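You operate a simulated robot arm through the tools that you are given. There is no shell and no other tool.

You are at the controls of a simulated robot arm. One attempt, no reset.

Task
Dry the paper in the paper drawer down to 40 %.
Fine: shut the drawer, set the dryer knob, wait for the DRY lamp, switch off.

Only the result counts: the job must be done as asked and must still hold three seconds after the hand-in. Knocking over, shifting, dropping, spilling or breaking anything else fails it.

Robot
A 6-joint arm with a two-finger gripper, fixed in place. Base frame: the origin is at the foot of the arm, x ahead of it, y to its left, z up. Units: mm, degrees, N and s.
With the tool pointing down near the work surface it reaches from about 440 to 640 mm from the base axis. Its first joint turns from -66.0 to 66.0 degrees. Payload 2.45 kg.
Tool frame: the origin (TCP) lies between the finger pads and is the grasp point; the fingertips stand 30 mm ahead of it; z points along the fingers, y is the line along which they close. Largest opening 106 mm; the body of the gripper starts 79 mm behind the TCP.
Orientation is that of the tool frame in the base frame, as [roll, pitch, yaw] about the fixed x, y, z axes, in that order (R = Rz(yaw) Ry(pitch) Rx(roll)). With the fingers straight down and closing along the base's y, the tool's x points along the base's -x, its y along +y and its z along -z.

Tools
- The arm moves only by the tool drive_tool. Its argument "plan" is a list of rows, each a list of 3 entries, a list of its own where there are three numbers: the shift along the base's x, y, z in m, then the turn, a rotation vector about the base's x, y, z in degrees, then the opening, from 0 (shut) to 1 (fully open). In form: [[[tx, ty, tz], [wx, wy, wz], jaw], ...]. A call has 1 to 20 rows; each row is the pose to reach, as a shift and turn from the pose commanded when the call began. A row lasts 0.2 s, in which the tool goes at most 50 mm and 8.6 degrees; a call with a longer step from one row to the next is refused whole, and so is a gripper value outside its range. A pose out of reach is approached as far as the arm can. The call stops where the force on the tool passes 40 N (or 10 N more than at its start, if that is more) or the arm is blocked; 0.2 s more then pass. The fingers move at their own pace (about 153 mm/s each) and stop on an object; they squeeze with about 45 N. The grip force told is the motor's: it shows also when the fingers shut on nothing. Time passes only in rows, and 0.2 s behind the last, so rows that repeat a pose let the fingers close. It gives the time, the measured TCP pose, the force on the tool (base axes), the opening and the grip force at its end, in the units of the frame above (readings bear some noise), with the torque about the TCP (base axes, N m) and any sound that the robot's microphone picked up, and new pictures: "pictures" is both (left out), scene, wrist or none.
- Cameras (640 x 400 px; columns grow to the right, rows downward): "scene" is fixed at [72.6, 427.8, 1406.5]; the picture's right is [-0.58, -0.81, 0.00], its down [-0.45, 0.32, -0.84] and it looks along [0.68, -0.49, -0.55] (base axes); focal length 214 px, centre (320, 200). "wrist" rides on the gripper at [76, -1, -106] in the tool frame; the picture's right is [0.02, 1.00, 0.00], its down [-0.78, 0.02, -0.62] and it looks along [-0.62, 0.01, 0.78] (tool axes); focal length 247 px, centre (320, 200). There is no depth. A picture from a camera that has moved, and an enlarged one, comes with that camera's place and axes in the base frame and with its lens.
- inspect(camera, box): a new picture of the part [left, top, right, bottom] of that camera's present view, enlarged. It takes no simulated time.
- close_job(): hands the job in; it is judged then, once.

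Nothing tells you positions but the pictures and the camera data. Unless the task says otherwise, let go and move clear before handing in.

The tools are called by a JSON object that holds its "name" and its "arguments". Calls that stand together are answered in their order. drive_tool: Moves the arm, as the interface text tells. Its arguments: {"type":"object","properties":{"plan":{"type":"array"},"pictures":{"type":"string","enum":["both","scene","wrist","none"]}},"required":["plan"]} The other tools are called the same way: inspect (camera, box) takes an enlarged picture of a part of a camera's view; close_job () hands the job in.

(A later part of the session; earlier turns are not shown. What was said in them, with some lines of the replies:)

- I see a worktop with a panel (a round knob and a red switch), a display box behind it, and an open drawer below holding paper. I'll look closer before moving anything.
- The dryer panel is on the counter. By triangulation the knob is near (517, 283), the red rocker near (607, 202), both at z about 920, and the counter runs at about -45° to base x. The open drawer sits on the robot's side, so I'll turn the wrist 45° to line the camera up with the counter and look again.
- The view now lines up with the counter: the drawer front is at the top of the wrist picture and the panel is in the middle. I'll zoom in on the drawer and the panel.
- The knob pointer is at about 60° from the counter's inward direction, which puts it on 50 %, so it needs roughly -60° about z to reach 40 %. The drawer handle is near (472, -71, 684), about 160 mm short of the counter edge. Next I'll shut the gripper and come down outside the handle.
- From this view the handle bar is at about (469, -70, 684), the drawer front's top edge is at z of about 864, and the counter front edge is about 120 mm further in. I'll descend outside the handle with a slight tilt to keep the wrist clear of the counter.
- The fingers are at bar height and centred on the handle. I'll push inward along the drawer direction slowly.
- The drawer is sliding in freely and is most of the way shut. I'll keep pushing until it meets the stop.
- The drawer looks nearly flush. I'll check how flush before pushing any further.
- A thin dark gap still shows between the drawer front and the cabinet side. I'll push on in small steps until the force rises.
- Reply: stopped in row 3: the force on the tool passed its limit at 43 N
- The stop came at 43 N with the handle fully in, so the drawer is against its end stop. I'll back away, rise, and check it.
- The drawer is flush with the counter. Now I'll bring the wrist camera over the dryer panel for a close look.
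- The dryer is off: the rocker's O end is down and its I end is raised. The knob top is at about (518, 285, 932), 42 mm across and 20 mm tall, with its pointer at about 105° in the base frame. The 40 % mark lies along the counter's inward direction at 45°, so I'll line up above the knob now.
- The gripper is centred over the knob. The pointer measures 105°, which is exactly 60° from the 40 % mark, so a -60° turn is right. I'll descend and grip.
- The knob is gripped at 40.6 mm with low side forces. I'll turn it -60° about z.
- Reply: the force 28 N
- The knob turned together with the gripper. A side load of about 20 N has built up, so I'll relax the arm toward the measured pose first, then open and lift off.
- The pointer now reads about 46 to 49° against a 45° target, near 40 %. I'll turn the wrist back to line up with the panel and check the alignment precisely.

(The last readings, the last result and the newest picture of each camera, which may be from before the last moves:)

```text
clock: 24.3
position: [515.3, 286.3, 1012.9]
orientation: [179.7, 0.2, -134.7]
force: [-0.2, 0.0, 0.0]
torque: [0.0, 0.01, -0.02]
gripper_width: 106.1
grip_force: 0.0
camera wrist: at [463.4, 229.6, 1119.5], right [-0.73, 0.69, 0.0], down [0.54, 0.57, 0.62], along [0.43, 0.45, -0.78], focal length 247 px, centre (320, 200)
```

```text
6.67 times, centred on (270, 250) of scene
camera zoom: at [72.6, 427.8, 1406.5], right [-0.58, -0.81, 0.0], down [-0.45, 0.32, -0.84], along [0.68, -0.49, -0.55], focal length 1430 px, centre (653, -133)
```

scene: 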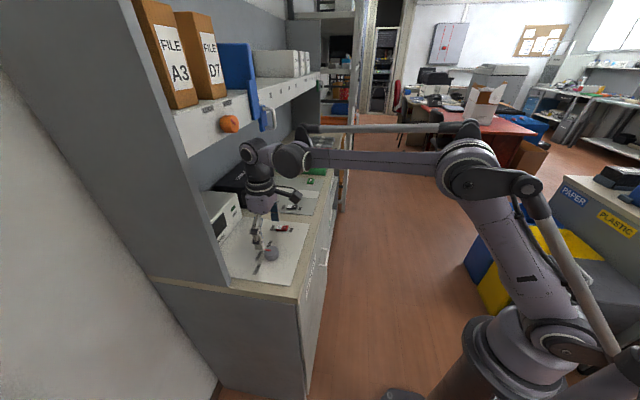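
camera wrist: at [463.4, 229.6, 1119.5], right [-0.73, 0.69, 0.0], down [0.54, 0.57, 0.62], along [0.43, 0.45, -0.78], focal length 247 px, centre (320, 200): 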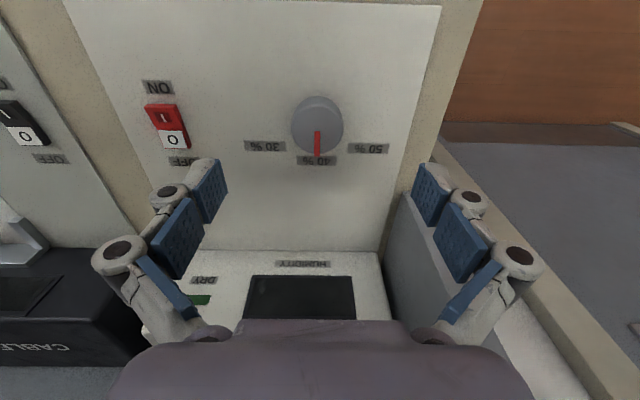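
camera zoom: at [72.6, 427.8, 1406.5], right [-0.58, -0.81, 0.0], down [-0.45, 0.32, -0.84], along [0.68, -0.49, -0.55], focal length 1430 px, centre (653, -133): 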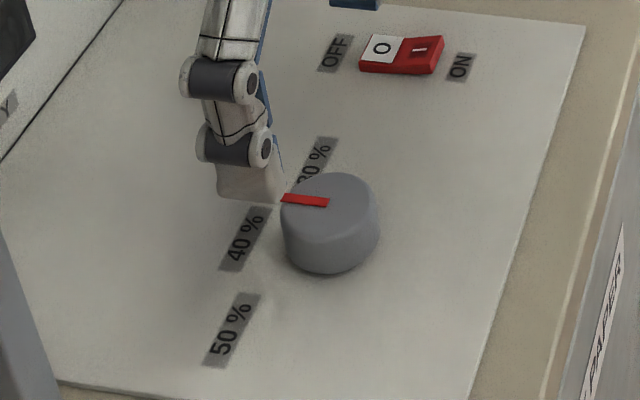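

The pointer sits on the 40 % label, parallel to the label axis to within about 1°. Next is the red rocker, so I'll measure its position.

{"name": "inspect", "arguments": {"camera": "wrist", "box": [120, 70, 220, 170]}}

{"name": "inspect", "arguments": {"camera": "scene", "box": [260, 215, 310, 245]}}

{"name": "inspect", "arguments": {"camera": "wrist", "box": [140, 240, 380, 330]}}

```text
4.00 times, centred on (170, 120) of wrist
camera zoom: at [463.4, 229.6, 1119.5], right [-0.73, 0.69, 0.0], down [0.54, 0.57, 0.62], along [0.43, 0.45, -0.78], focal length 988 px, centre (920, 520)
```

zoom: 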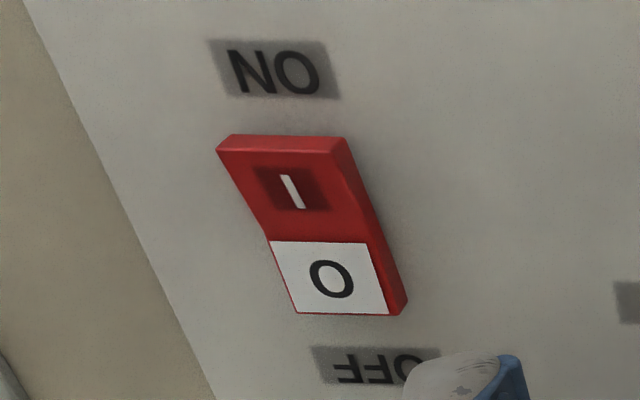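

```text
12.80 times, centred on (285, 230) of scene
camera zoom: at [72.6, 427.8, 1406.5], right [-0.58, -0.81, 0.0], down [-0.45, 0.32, -0.84], along [0.68, -0.49, -0.55], focal length 2745 px, centre (768, -184)
```

zoom: 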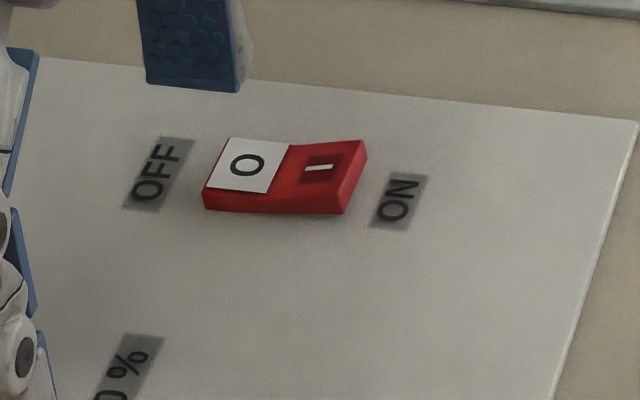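

```text
2.67 times, centred on (260, 285) of wrist
camera zoom: at [463.4, 229.6, 1119.5], right [-0.73, 0.69, 0.0], down [0.54, 0.57, 0.62], along [0.43, 0.45, -0.78], focal length 659 px, centre (480, -27)
```

zoom: 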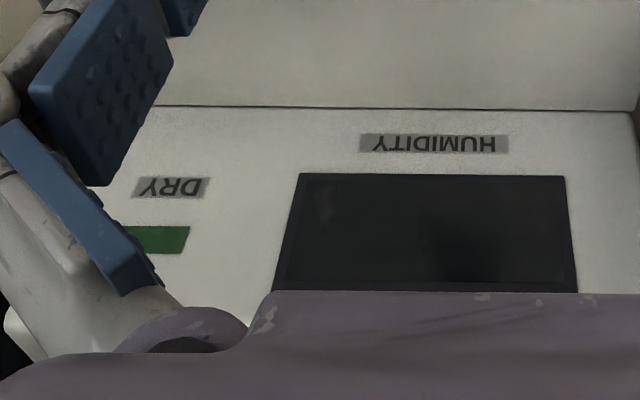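

Drawer shut, knob at 40 %. The rocker's I end (front) is near (598, 189), its hinge near (615, 202) and its O end near (626, 215), with the top at about z 921. I'll close the gripper, tilt 20° for reach, and hover above the I end.

{"name": "drive_tool", "arguments": {"plan": [[[0.022, -0.0237, 0], [3.5, -3.5, 0], 0], [[0.044, -0.0474, 0], [7.07, -7.07, 0], 0], [[0.066, -0.071, 0], [10.6, -10.6, 0], 0], [[0.0879, -0.0947, 0], [14.14, -14.14, 0], 0], [[0.0879, -0.0947, -0.03], [14.14, -14.14, 0], 0], [[0.0879, -0.0947, -0.03], [14.14, -14.14, 0], 0]]}}

{"name": "inspect", "arguments": {"camera": "wrist", "box": [240, 80, 400, 240]}}

{"name": "inspect", "arguments": {"camera": "scene", "box": [230, 180, 330, 260]}}

```text
clock: 25.7
position: [604.6, 190.4, 983.0]
orientation: [179.8, 20.1, -134.8]
force: [0.4, -0.4, -0.1]
torque: [-0.02, 0.05, -0.02]
gripper_width: 0.1
grip_force: 28.4
camera wrist: at [528.3, 112.1, 1056.7], right [-0.72, 0.69, 0.0], down [0.36, 0.38, 0.85], along [0.59, 0.62, -0.52], focal length 247 px, centre (320, 200)
```

scene: 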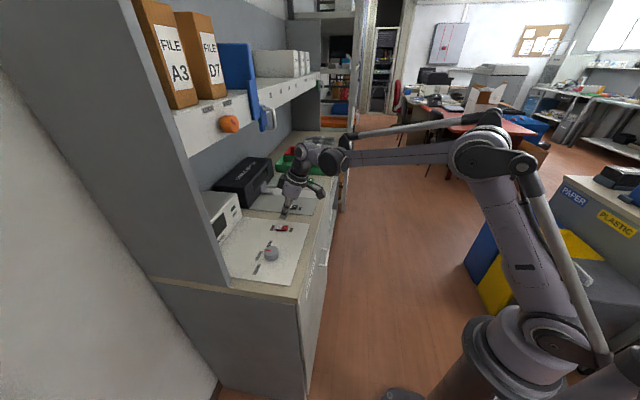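
wrist: 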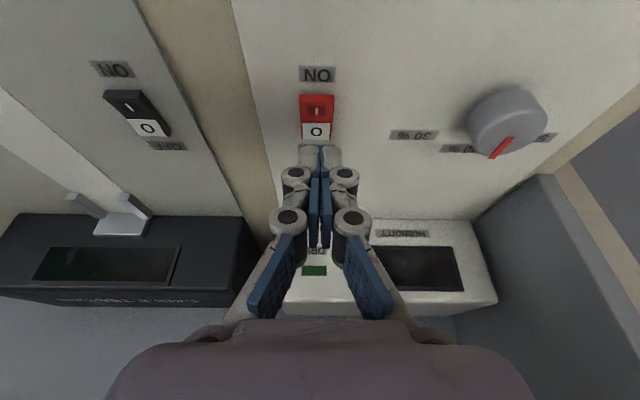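

```text
2.50 times, centred on (320, 160) of wrist
camera zoom: at [528.3, 112.1, 1056.7], right [-0.72, 0.69, 0.0], down [0.36, 0.38, 0.85], along [0.59, 0.62, -0.52], focal length 617 px, centre (320, 300)
```

zoom: 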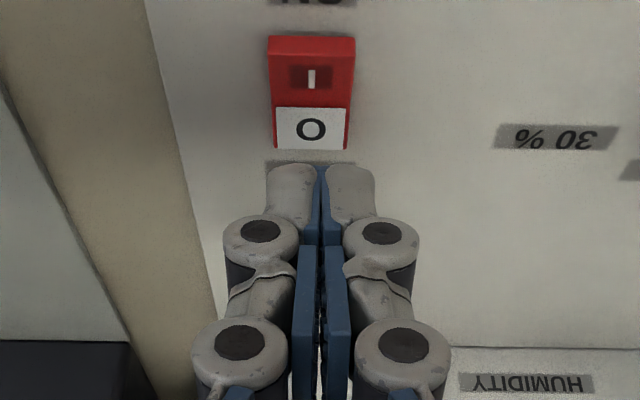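

```text
5.00 times, centred on (280, 220) of scene
camera zoom: at [72.6, 427.8, 1406.5], right [-0.58, -0.81, 0.0], down [-0.45, 0.32, -0.84], along [0.68, -0.49, -0.55], focal length 1072 px, centre (520, 100)
```

zoom: 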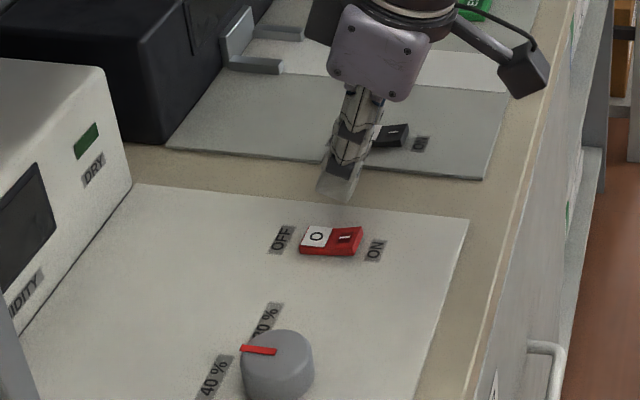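

The fingertip is lined up over the I end of the rocker. I'll press straight down in small steps.

{"name": "drive_tool", "arguments": {"plan": [[[0, 0, -0.015], [0, 0, 0], 0], [[0, 0, -0.024], [0, 0, 0], 0], [[0, 0, -0.027], [0, 0, 0], 0], [[0, 0, -0.03], [0, 0, 0], 0], [[0, 0, -0.032], [0, 0, 0], 0], [[0, 0, -0.034], [0, 0, 0], 0], [[0, 0, -0.036], [0, 0, 0], 0], [[0, 0, -0.038], [0, 0, 0], 0]]}}

{"name": "inspect", "arguments": {"camera": "wrist", "box": [240, 80, 400, 300]}}

{"name": "inspect", "arguments": {"camera": "scene", "box": [190, 180, 320, 260]}}

```text
clock: 27.5
position: [603.6, 190.1, 946.2]
orientation: [179.8, 20.2, -134.8]
force: [0.4, -0.8, 0.1]
torque: [0.0, -0.03, -0.02]
gripper_width: 0.0
grip_force: 28.9
camera wrist: at [528.6, 112.8, 1018.8], right [-0.72, 0.69, 0.0], down [0.36, 0.38, 0.85], along [0.59, 0.62, -0.52], focal length 247 px, centre (320, 200)
```

scene: 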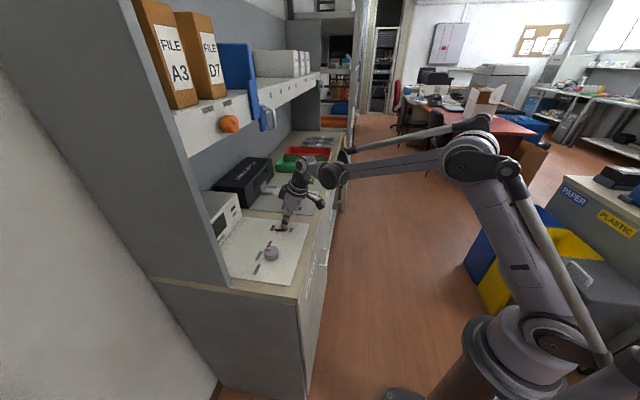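
wrist: 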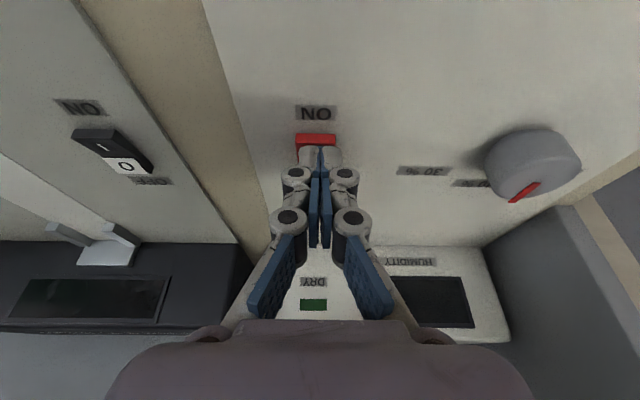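

```text
1.82 times, centred on (320, 190) of wrist
camera zoom: at [528.6, 112.8, 1018.8], right [-0.72, 0.69, 0.0], down [0.36, 0.38, 0.85], along [0.59, 0.62, -0.52], focal length 449 px, centre (320, 218)
```

zoom: 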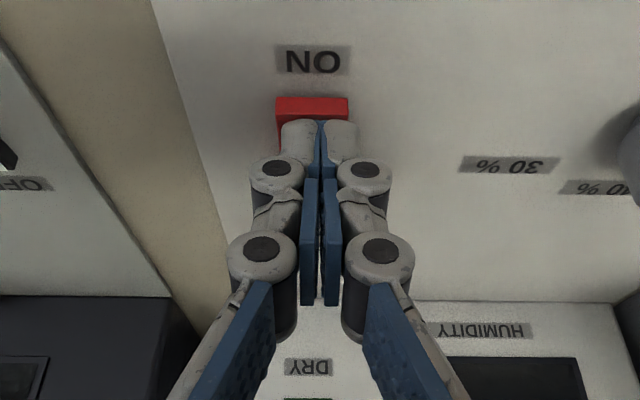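

```text
4.92 times, centred on (255, 220) of scene
camera zoom: at [72.6, 427.8, 1406.5], right [-0.58, -0.81, 0.0], down [-0.45, 0.32, -0.84], along [0.68, -0.49, -0.55], focal length 1056 px, centre (640, 102)
```

zoom: 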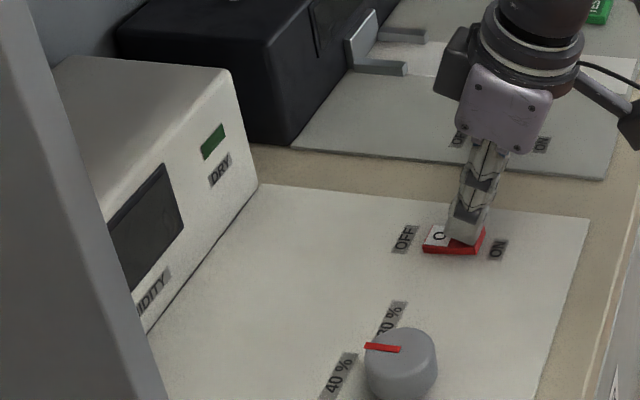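

No contact force yet, and the tip is right over the I half. I'll continue down gently.

{"name": "drive_tool", "arguments": {"plan": [[[0, 0, -0.0015], [0, 0, 0], 0], [[0, 0, -0.003], [0, 0, 0], 0], [[0, 0, -0.0045], [0, 0, 0], 0], [[0, 0, -0.006], [0, 0, 0], 0], [[0, 0, -0.0075], [0, 0, 0], 0]]}}

{"name": "inspect", "arguments": {"camera": "scene", "box": [190, 180, 320, 260]}}

```text
clock: 28.7
position: [604.8, 191.6, 939.2]
orientation: [179.7, 20.2, -135.0]
force: [-1.8, -1.4, 31.4]
torque: [-0.08, 0.05, 0.15]
gripper_width: 5.8
grip_force: 28.5
heard: click, click
camera wrist: at [528.5, 112.7, 1012.9], right [-0.72, 0.69, 0.0], down [0.36, 0.38, 0.85], along [0.59, 0.62, -0.52], focal length 247 px, centre (320, 200)
```

scene: 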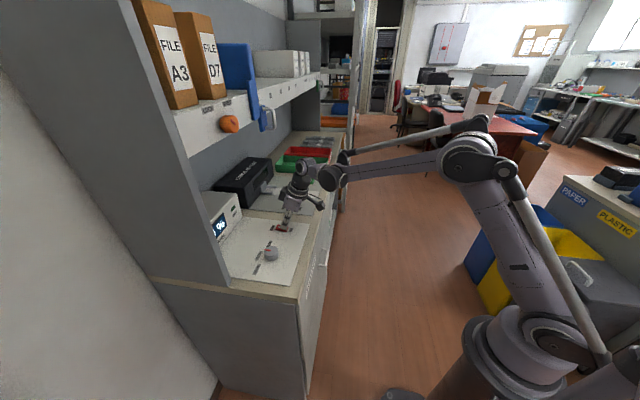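
wrist: 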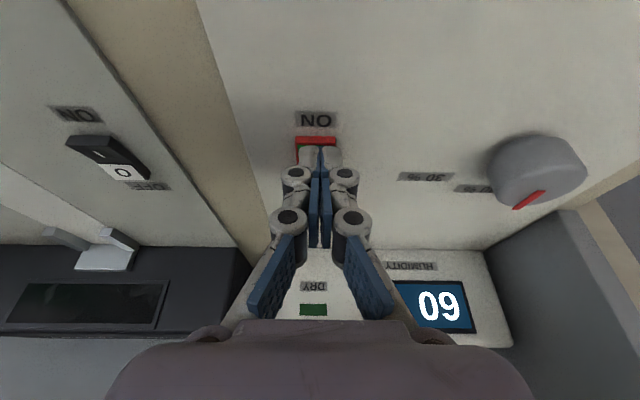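

```text
4.92 times, centred on (255, 220) of scene
camera zoom: at [71.9, 427.5, 1406.6], right [-0.58, -0.81, 0.0], down [-0.45, 0.32, -0.84], along [0.68, -0.48, -0.55], focal length 1056 px, centre (640, 102)
```

zoom: 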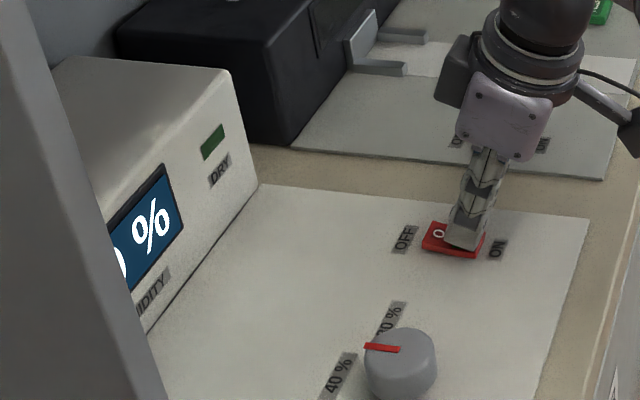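

The dryer is on: the display reads 60 % (upside down in the wrist view) and two clicks were heard. I'll lift, move over the O end ready to switch off, and watch the DRY lamp.

{"name": "drive_tool", "arguments": {"plan": [[[0, 0, 0.015], [0, 0, 0], 0], [[0, 0, 0.035], [0, 0, 0], 0], [[0.0191, 0.0191, 0.035], [0, 0, 0], 0], [[0.0191, 0.0191, 0.035], [0, 0, 0], 0]]}}

{"name": "inspect", "arguments": {"camera": "wrist", "box": [240, 80, 480, 330]}}

{"name": "inspect", "arguments": {"camera": "scene", "box": [190, 180, 320, 260]}}

```text
clock: 29.7
position: [623.0, 212.3, 973.4]
orientation: [179.8, 20.0, -134.8]
force: [0.5, 0.0, 0.2]
torque: [0.0, 0.02, 0.04]
gripper_width: 0.2
grip_force: 28.5
camera wrist: at [547.9, 132.5, 1046.4], right [-0.72, 0.69, 0.0], down [0.36, 0.38, 0.85], along [0.59, 0.62, -0.52], focal length 247 px, centre (320, 200)
```

scene: 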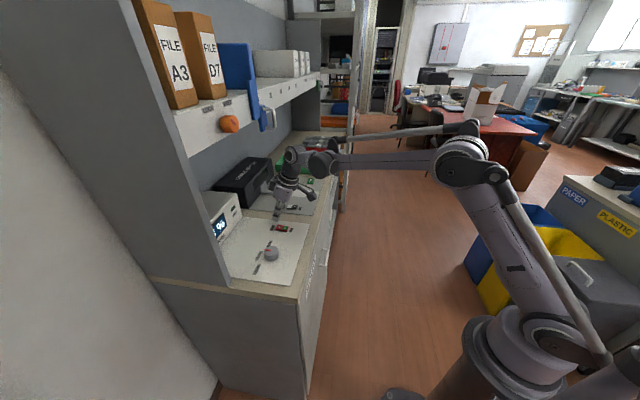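
wrist: 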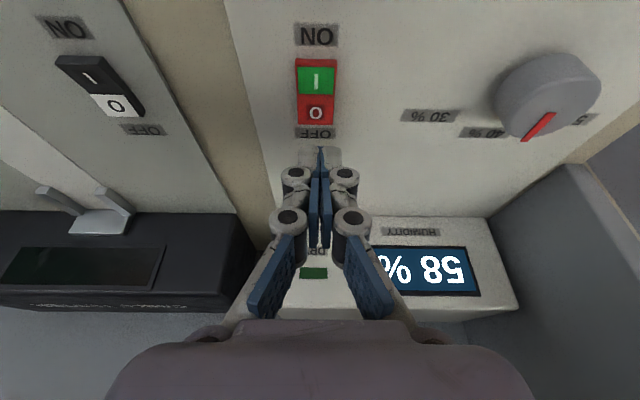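

```text
1.60 times, centred on (360, 205) of wrist
camera zoom: at [547.9, 132.5, 1046.4], right [-0.72, 0.69, 0.0], down [0.36, 0.38, 0.85], along [0.59, 0.62, -0.52], focal length 395 px, centre (256, 192)
```

zoom: 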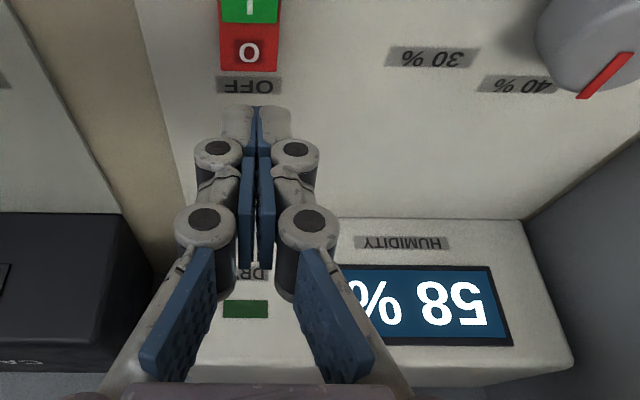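

```text
4.92 times, centred on (255, 220) of scene
camera zoom: at [72.6, 427.8, 1406.5], right [-0.58, -0.81, 0.0], down [-0.45, 0.32, -0.84], along [0.68, -0.48, -0.55], focal length 1056 px, centre (640, 102)
```

zoom: 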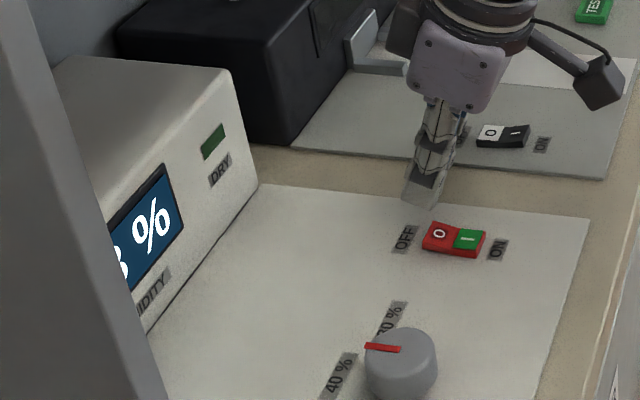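

The rocker is lit green in the ON position and the display counts down: 58 %. I'll settle into a low hover over the O end and measure the drying rate.

{"name": "drive_tool", "arguments": {"plan": [[[0.0014, -0.0014, -0.01], [0, 0, 0], 0], [[0.0014, -0.0014, -0.018], [0, 0, 0], 0], [[0.0014, -0.0014, -0.018], [0, 0, 0], 0], [[0.0014, -0.0014, -0.018], [0, 0, 0], 0], [[0.0014, -0.0014, -0.018], [0, 0, 0], 0]]}}

```text
clock: 30.9
position: [625.4, 209.4, 955.3]
orientation: [179.7, 20.2, -134.8]
force: [-0.7, -1.5, 0.0]
torque: [-0.02, -0.04, -0.01]
gripper_width: 0.1
grip_force: 28.4
camera wrist: at [549.1, 130.4, 1028.1], right [-0.72, 0.69, 0.0], down [0.36, 0.38, 0.85], along [0.59, 0.62, -0.52], focal length 247 px, centre (320, 200)
```

scene: 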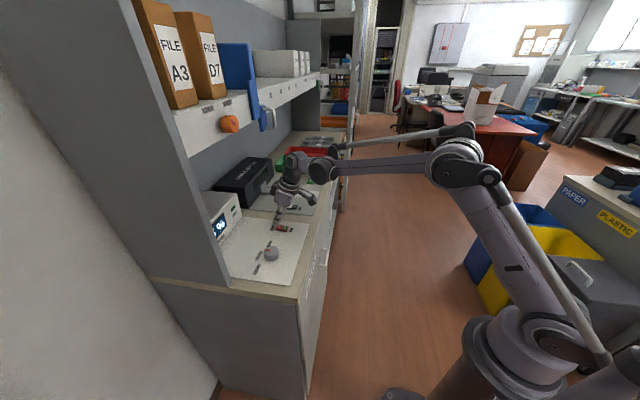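
wrist: 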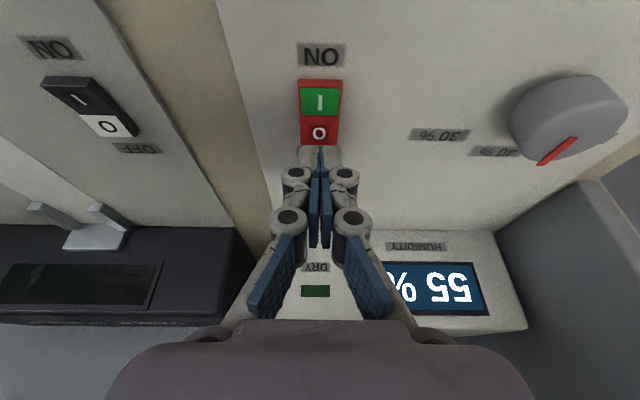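

It reads 55 %, falling about 2 % per second, so 40 % should come around t = 38 s. I'll wait 4 s in place.

{"name": "drive_tool", "arguments": {"plan": [[[0, 0, 0], [0, 0, 0], 0], [[0, 0, 0], [0, 0, 0], 0], [[0, 0, 0], [0, 0, 0], 0], [[0, 0, 0], [0, 0, 0], 0], [[0, 0, 0], [0, 0, 0], 0], [[0, 0, 0], [0, 0, 0], 0], [[0, 0, 0], [0, 0, 0], 0], [[0, 0, 0], [0, 0, 0], 0], [[0, 0, 0], [0, 0, 0], 0], [[0, 0, 0], [0, 0, 0], 0], [[0, 0, 0], [0, 0, 0], 0], [[0, 0, 0], [0, 0, 0], 0], [[0, 0, 0], [0, 0, 0], 0], [[0, 0, 0], [0, 0, 0], 0], [[0, 0, 0], [0, 0, 0], 0], [[0, 0, 0], [0, 0, 0], 0], [[0, 0, 0], [0, 0, 0], 0], [[0, 0, 0], [0, 0, 0], 0], [[0, 0, 0], [0, 0, 0], 0]], "pictures": "wrist"}}

```text
clock: 34.9
position: [624.7, 208.7, 955.2]
orientation: [179.8, 20.2, -134.8]
force: [-0.2, 0.2, 0.4]
torque: [0.02, -0.04, -0.01]
gripper_width: 0.1
grip_force: 28.3
camera wrist: at [549.1, 130.4, 1028.1], right [-0.72, 0.69, 0.0], down [0.36, 0.38, 0.85], along [0.59, 0.62, -0.52], focal length 247 px, centre (320, 200)
```

wrist: 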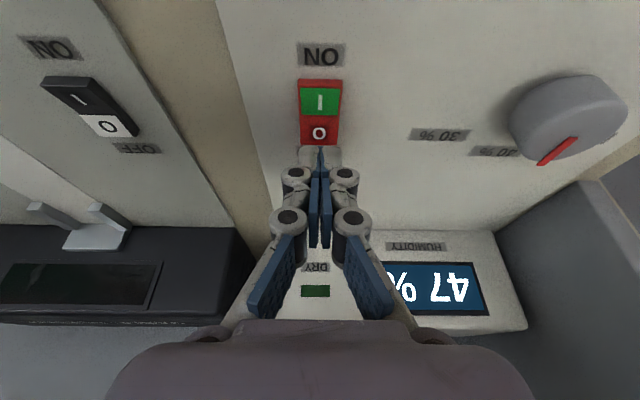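

It reads 47 %. I'll wait about 2.8 s more, then step finely.

{"name": "drive_tool", "arguments": {"plan": [[[0, 0, 0], [0, 0, 0], 0], [[0, 0, 0], [0, 0, 0], 0], [[0, 0, 0], [0, 0, 0], 0], [[0, 0, 0], [0, 0, 0], 0], [[0, 0, 0], [0, 0, 0], 0], [[0, 0, 0], [0, 0, 0], 0], [[0, 0, 0], [0, 0, 0], 0], [[0, 0, 0], [0, 0, 0], 0], [[0, 0, 0], [0, 0, 0], 0], [[0, 0, 0], [0, 0, 0], 0], [[0, 0, 0], [0, 0, 0], 0], [[0, 0, -0.003], [0, 0, 0], 0], [[0, 0, -0.005], [0, 0, 0], 0]], "pictures": "wrist"}}

```text
clock: 37.7
position: [625.1, 209.9, 948.6]
orientation: [179.8, 20.1, -134.8]
force: [-0.6, -0.5, -0.5]
torque: [-0.02, 0.01, 0.0]
gripper_width: 0.0
grip_force: 28.7
camera wrist: at [549.0, 130.5, 1023.0], right [-0.72, 0.69, 0.0], down [0.36, 0.38, 0.85], along [0.59, 0.62, -0.52], focal length 247 px, centre (320, 200)
```

wrist: 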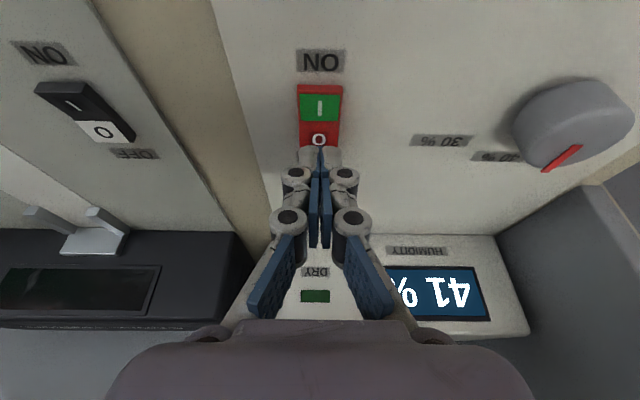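

It reads 41 % and the lamp is still dark, so I'll wait another 0.4 s.

{"name": "drive_tool", "arguments": {"plan": [[[0, 0, 0], [0, 0, 0], 0]], "pictures": "wrist"}}

```text
clock: 38.1
position: [625.7, 209.8, 949.1]
orientation: [179.9, 20.2, -134.8]
force: [0.3, -0.1, 0.9]
torque: [0.02, 0.02, -0.03]
gripper_width: 0.2
grip_force: 28.4
camera wrist: at [549.0, 130.4, 1023.0], right [-0.72, 0.69, 0.0], down [0.36, 0.38, 0.85], along [0.59, 0.62, -0.52], focal length 247 px, centre (320, 200)
```

wrist: 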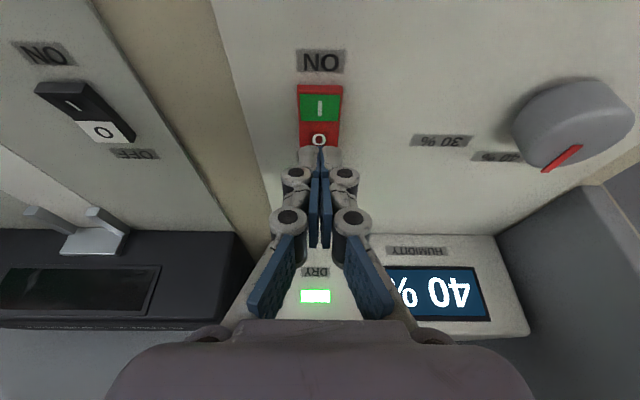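

The DRY lamp is lit at 40 %. Pressing the O end now to switch off.

{"name": "drive_tool", "arguments": {"plan": [[[0, 0, -0.005], [0, 0, 0], 0], [[0, 0, -0.009], [0, 0, 0], 0], [[0, 0, -0.0115], [0, 0, 0], 0]]}}

```text
clock: 38.9
position: [626.0, 209.7, 940.7]
orientation: [179.8, 20.4, -134.9]
force: [-2.8, -2.0, 40.2]
torque: [-0.08, 0.12, 0.16]
gripper_width: 5.9
grip_force: 28.8
heard: click, click
camera wrist: at [548.5, 130.3, 1014.0], right [-0.72, 0.69, 0.0], down [0.36, 0.38, 0.85], along [0.59, 0.62, -0.52], focal length 247 px, centre (320, 200)
```

scene: 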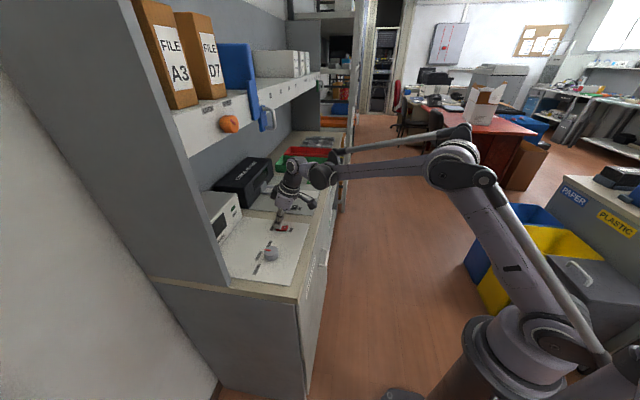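
wrist: 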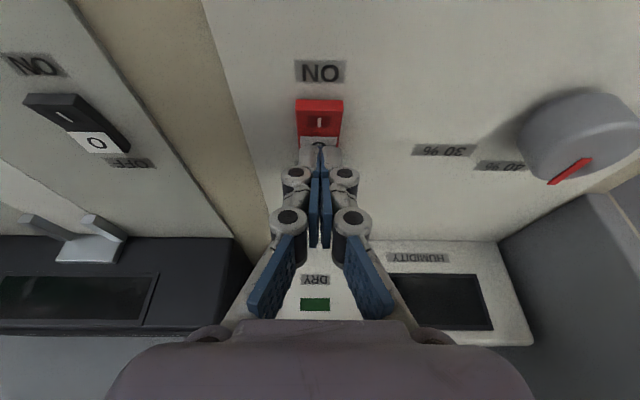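

The switch is off: display dark, lamp out, I segment unlit. I'll lift straight up and move clear, then do a final check.

{"name": "drive_tool", "arguments": {"plan": [[[0, 0, 0.015], [0, 0, 0], 0], [[0, 0, 0.05], [0, 0, 0], 0], [[-0.01, -0.01, 0.09], [0, 0, 0], 0], [[-0.035, -0.035, 0.11], [-3.5, 3.5, 0], 0], [[-0.06, -0.06, 0.13], [-7.07, 7.07, 0], 0], [[-0.085, -0.085, 0.15], [-10.6, 10.6, 0], 0], [[-0.11, -0.11, 0.17], [-14.1, 14.1, 0], 0], [[-0.135, -0.135, 0.19], [-14.1, 14.1, 0], 0], [[-0.135, -0.135, 0.19], [-14.1, 14.1, 0], 0]]}}

{"name": "inspect", "arguments": {"camera": "wrist", "box": [160, 40, 480, 320]}}

{"name": "inspect", "arguments": {"camera": "scene", "box": [190, 180, 350, 300]}}

```text
clock: 40.9
position: [491.0, 71.9, 1129.0]
orientation: [179.6, 0.1, -134.8]
force: [0.8, -0.6, -0.3]
torque: [-0.02, 0.0, -0.02]
gripper_width: 0.0
grip_force: 28.6
camera wrist: at [436.8, 16.1, 1235.1], right [-0.72, 0.69, 0.0], down [0.54, 0.56, 0.62], along [0.43, 0.45, -0.78], focal length 247 px, centre (320, 200)
```

scene: 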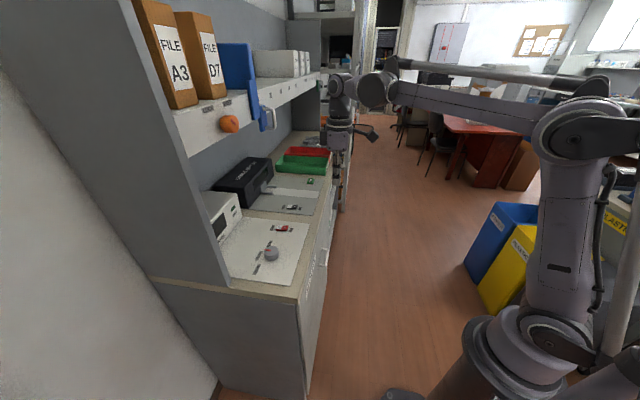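
wrist: 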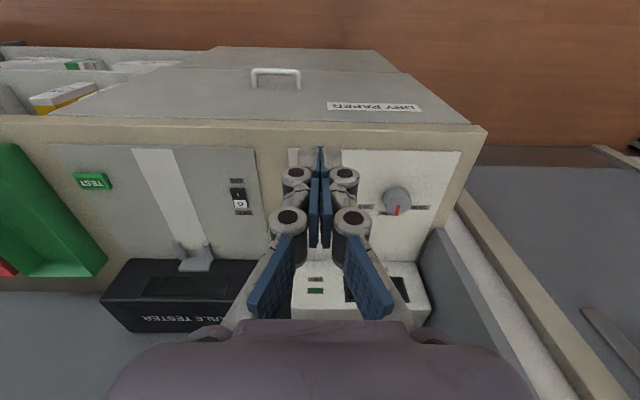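

```text
1.43 times, centred on (320, 180) of wrist
camera zoom: at [436.8, 16.1, 1235.1], right [-0.72, 0.69, 0.0], down [0.54, 0.56, 0.62], along [0.43, 0.45, -0.78], focal length 353 px, centre (320, 229)
```

zoom: 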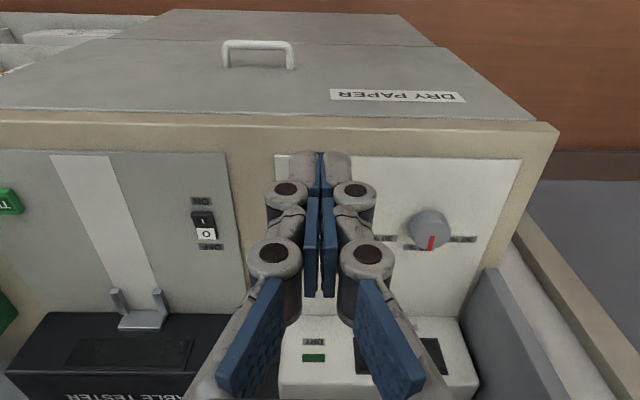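

```text
3.33 times, centred on (270, 240) of scene
camera zoom: at [72.6, 427.8, 1406.5], right [-0.58, -0.81, 0.0], down [-0.45, 0.32, -0.84], along [0.68, -0.49, -0.55], focal length 715 px, centre (487, 67)
```

zoom: 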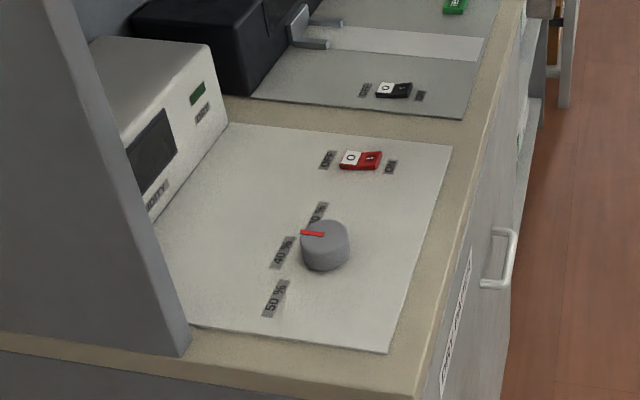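

The drawer is shut, the knob is at 40 %, and the DRY lamp came on at 40 % before I switched the dryer off. The arm is clear and nothing else looks disturbed, so I'm handing the job in.

{"name": "close_job", "arguments": {}}

```text
The job is handed in.
```

The paper is dried to 40 % and the dryer is switched off. The display read 40 % when the DRY lamp came on, and I switched off within about a second.

- **Drawer:** pushed shut against its stop and flush with the counter.
- **Knob:** turned from 50 % to 40 %; the pointer sits on the 40 % mark to within about 1°.
- **Switch:** off, with the display and lamp dark afterwards.

The arm was clear before I handed the job in, and the last pictures show nothing else moved. The hand-in gave no verdict, so I don't know how it was judged.
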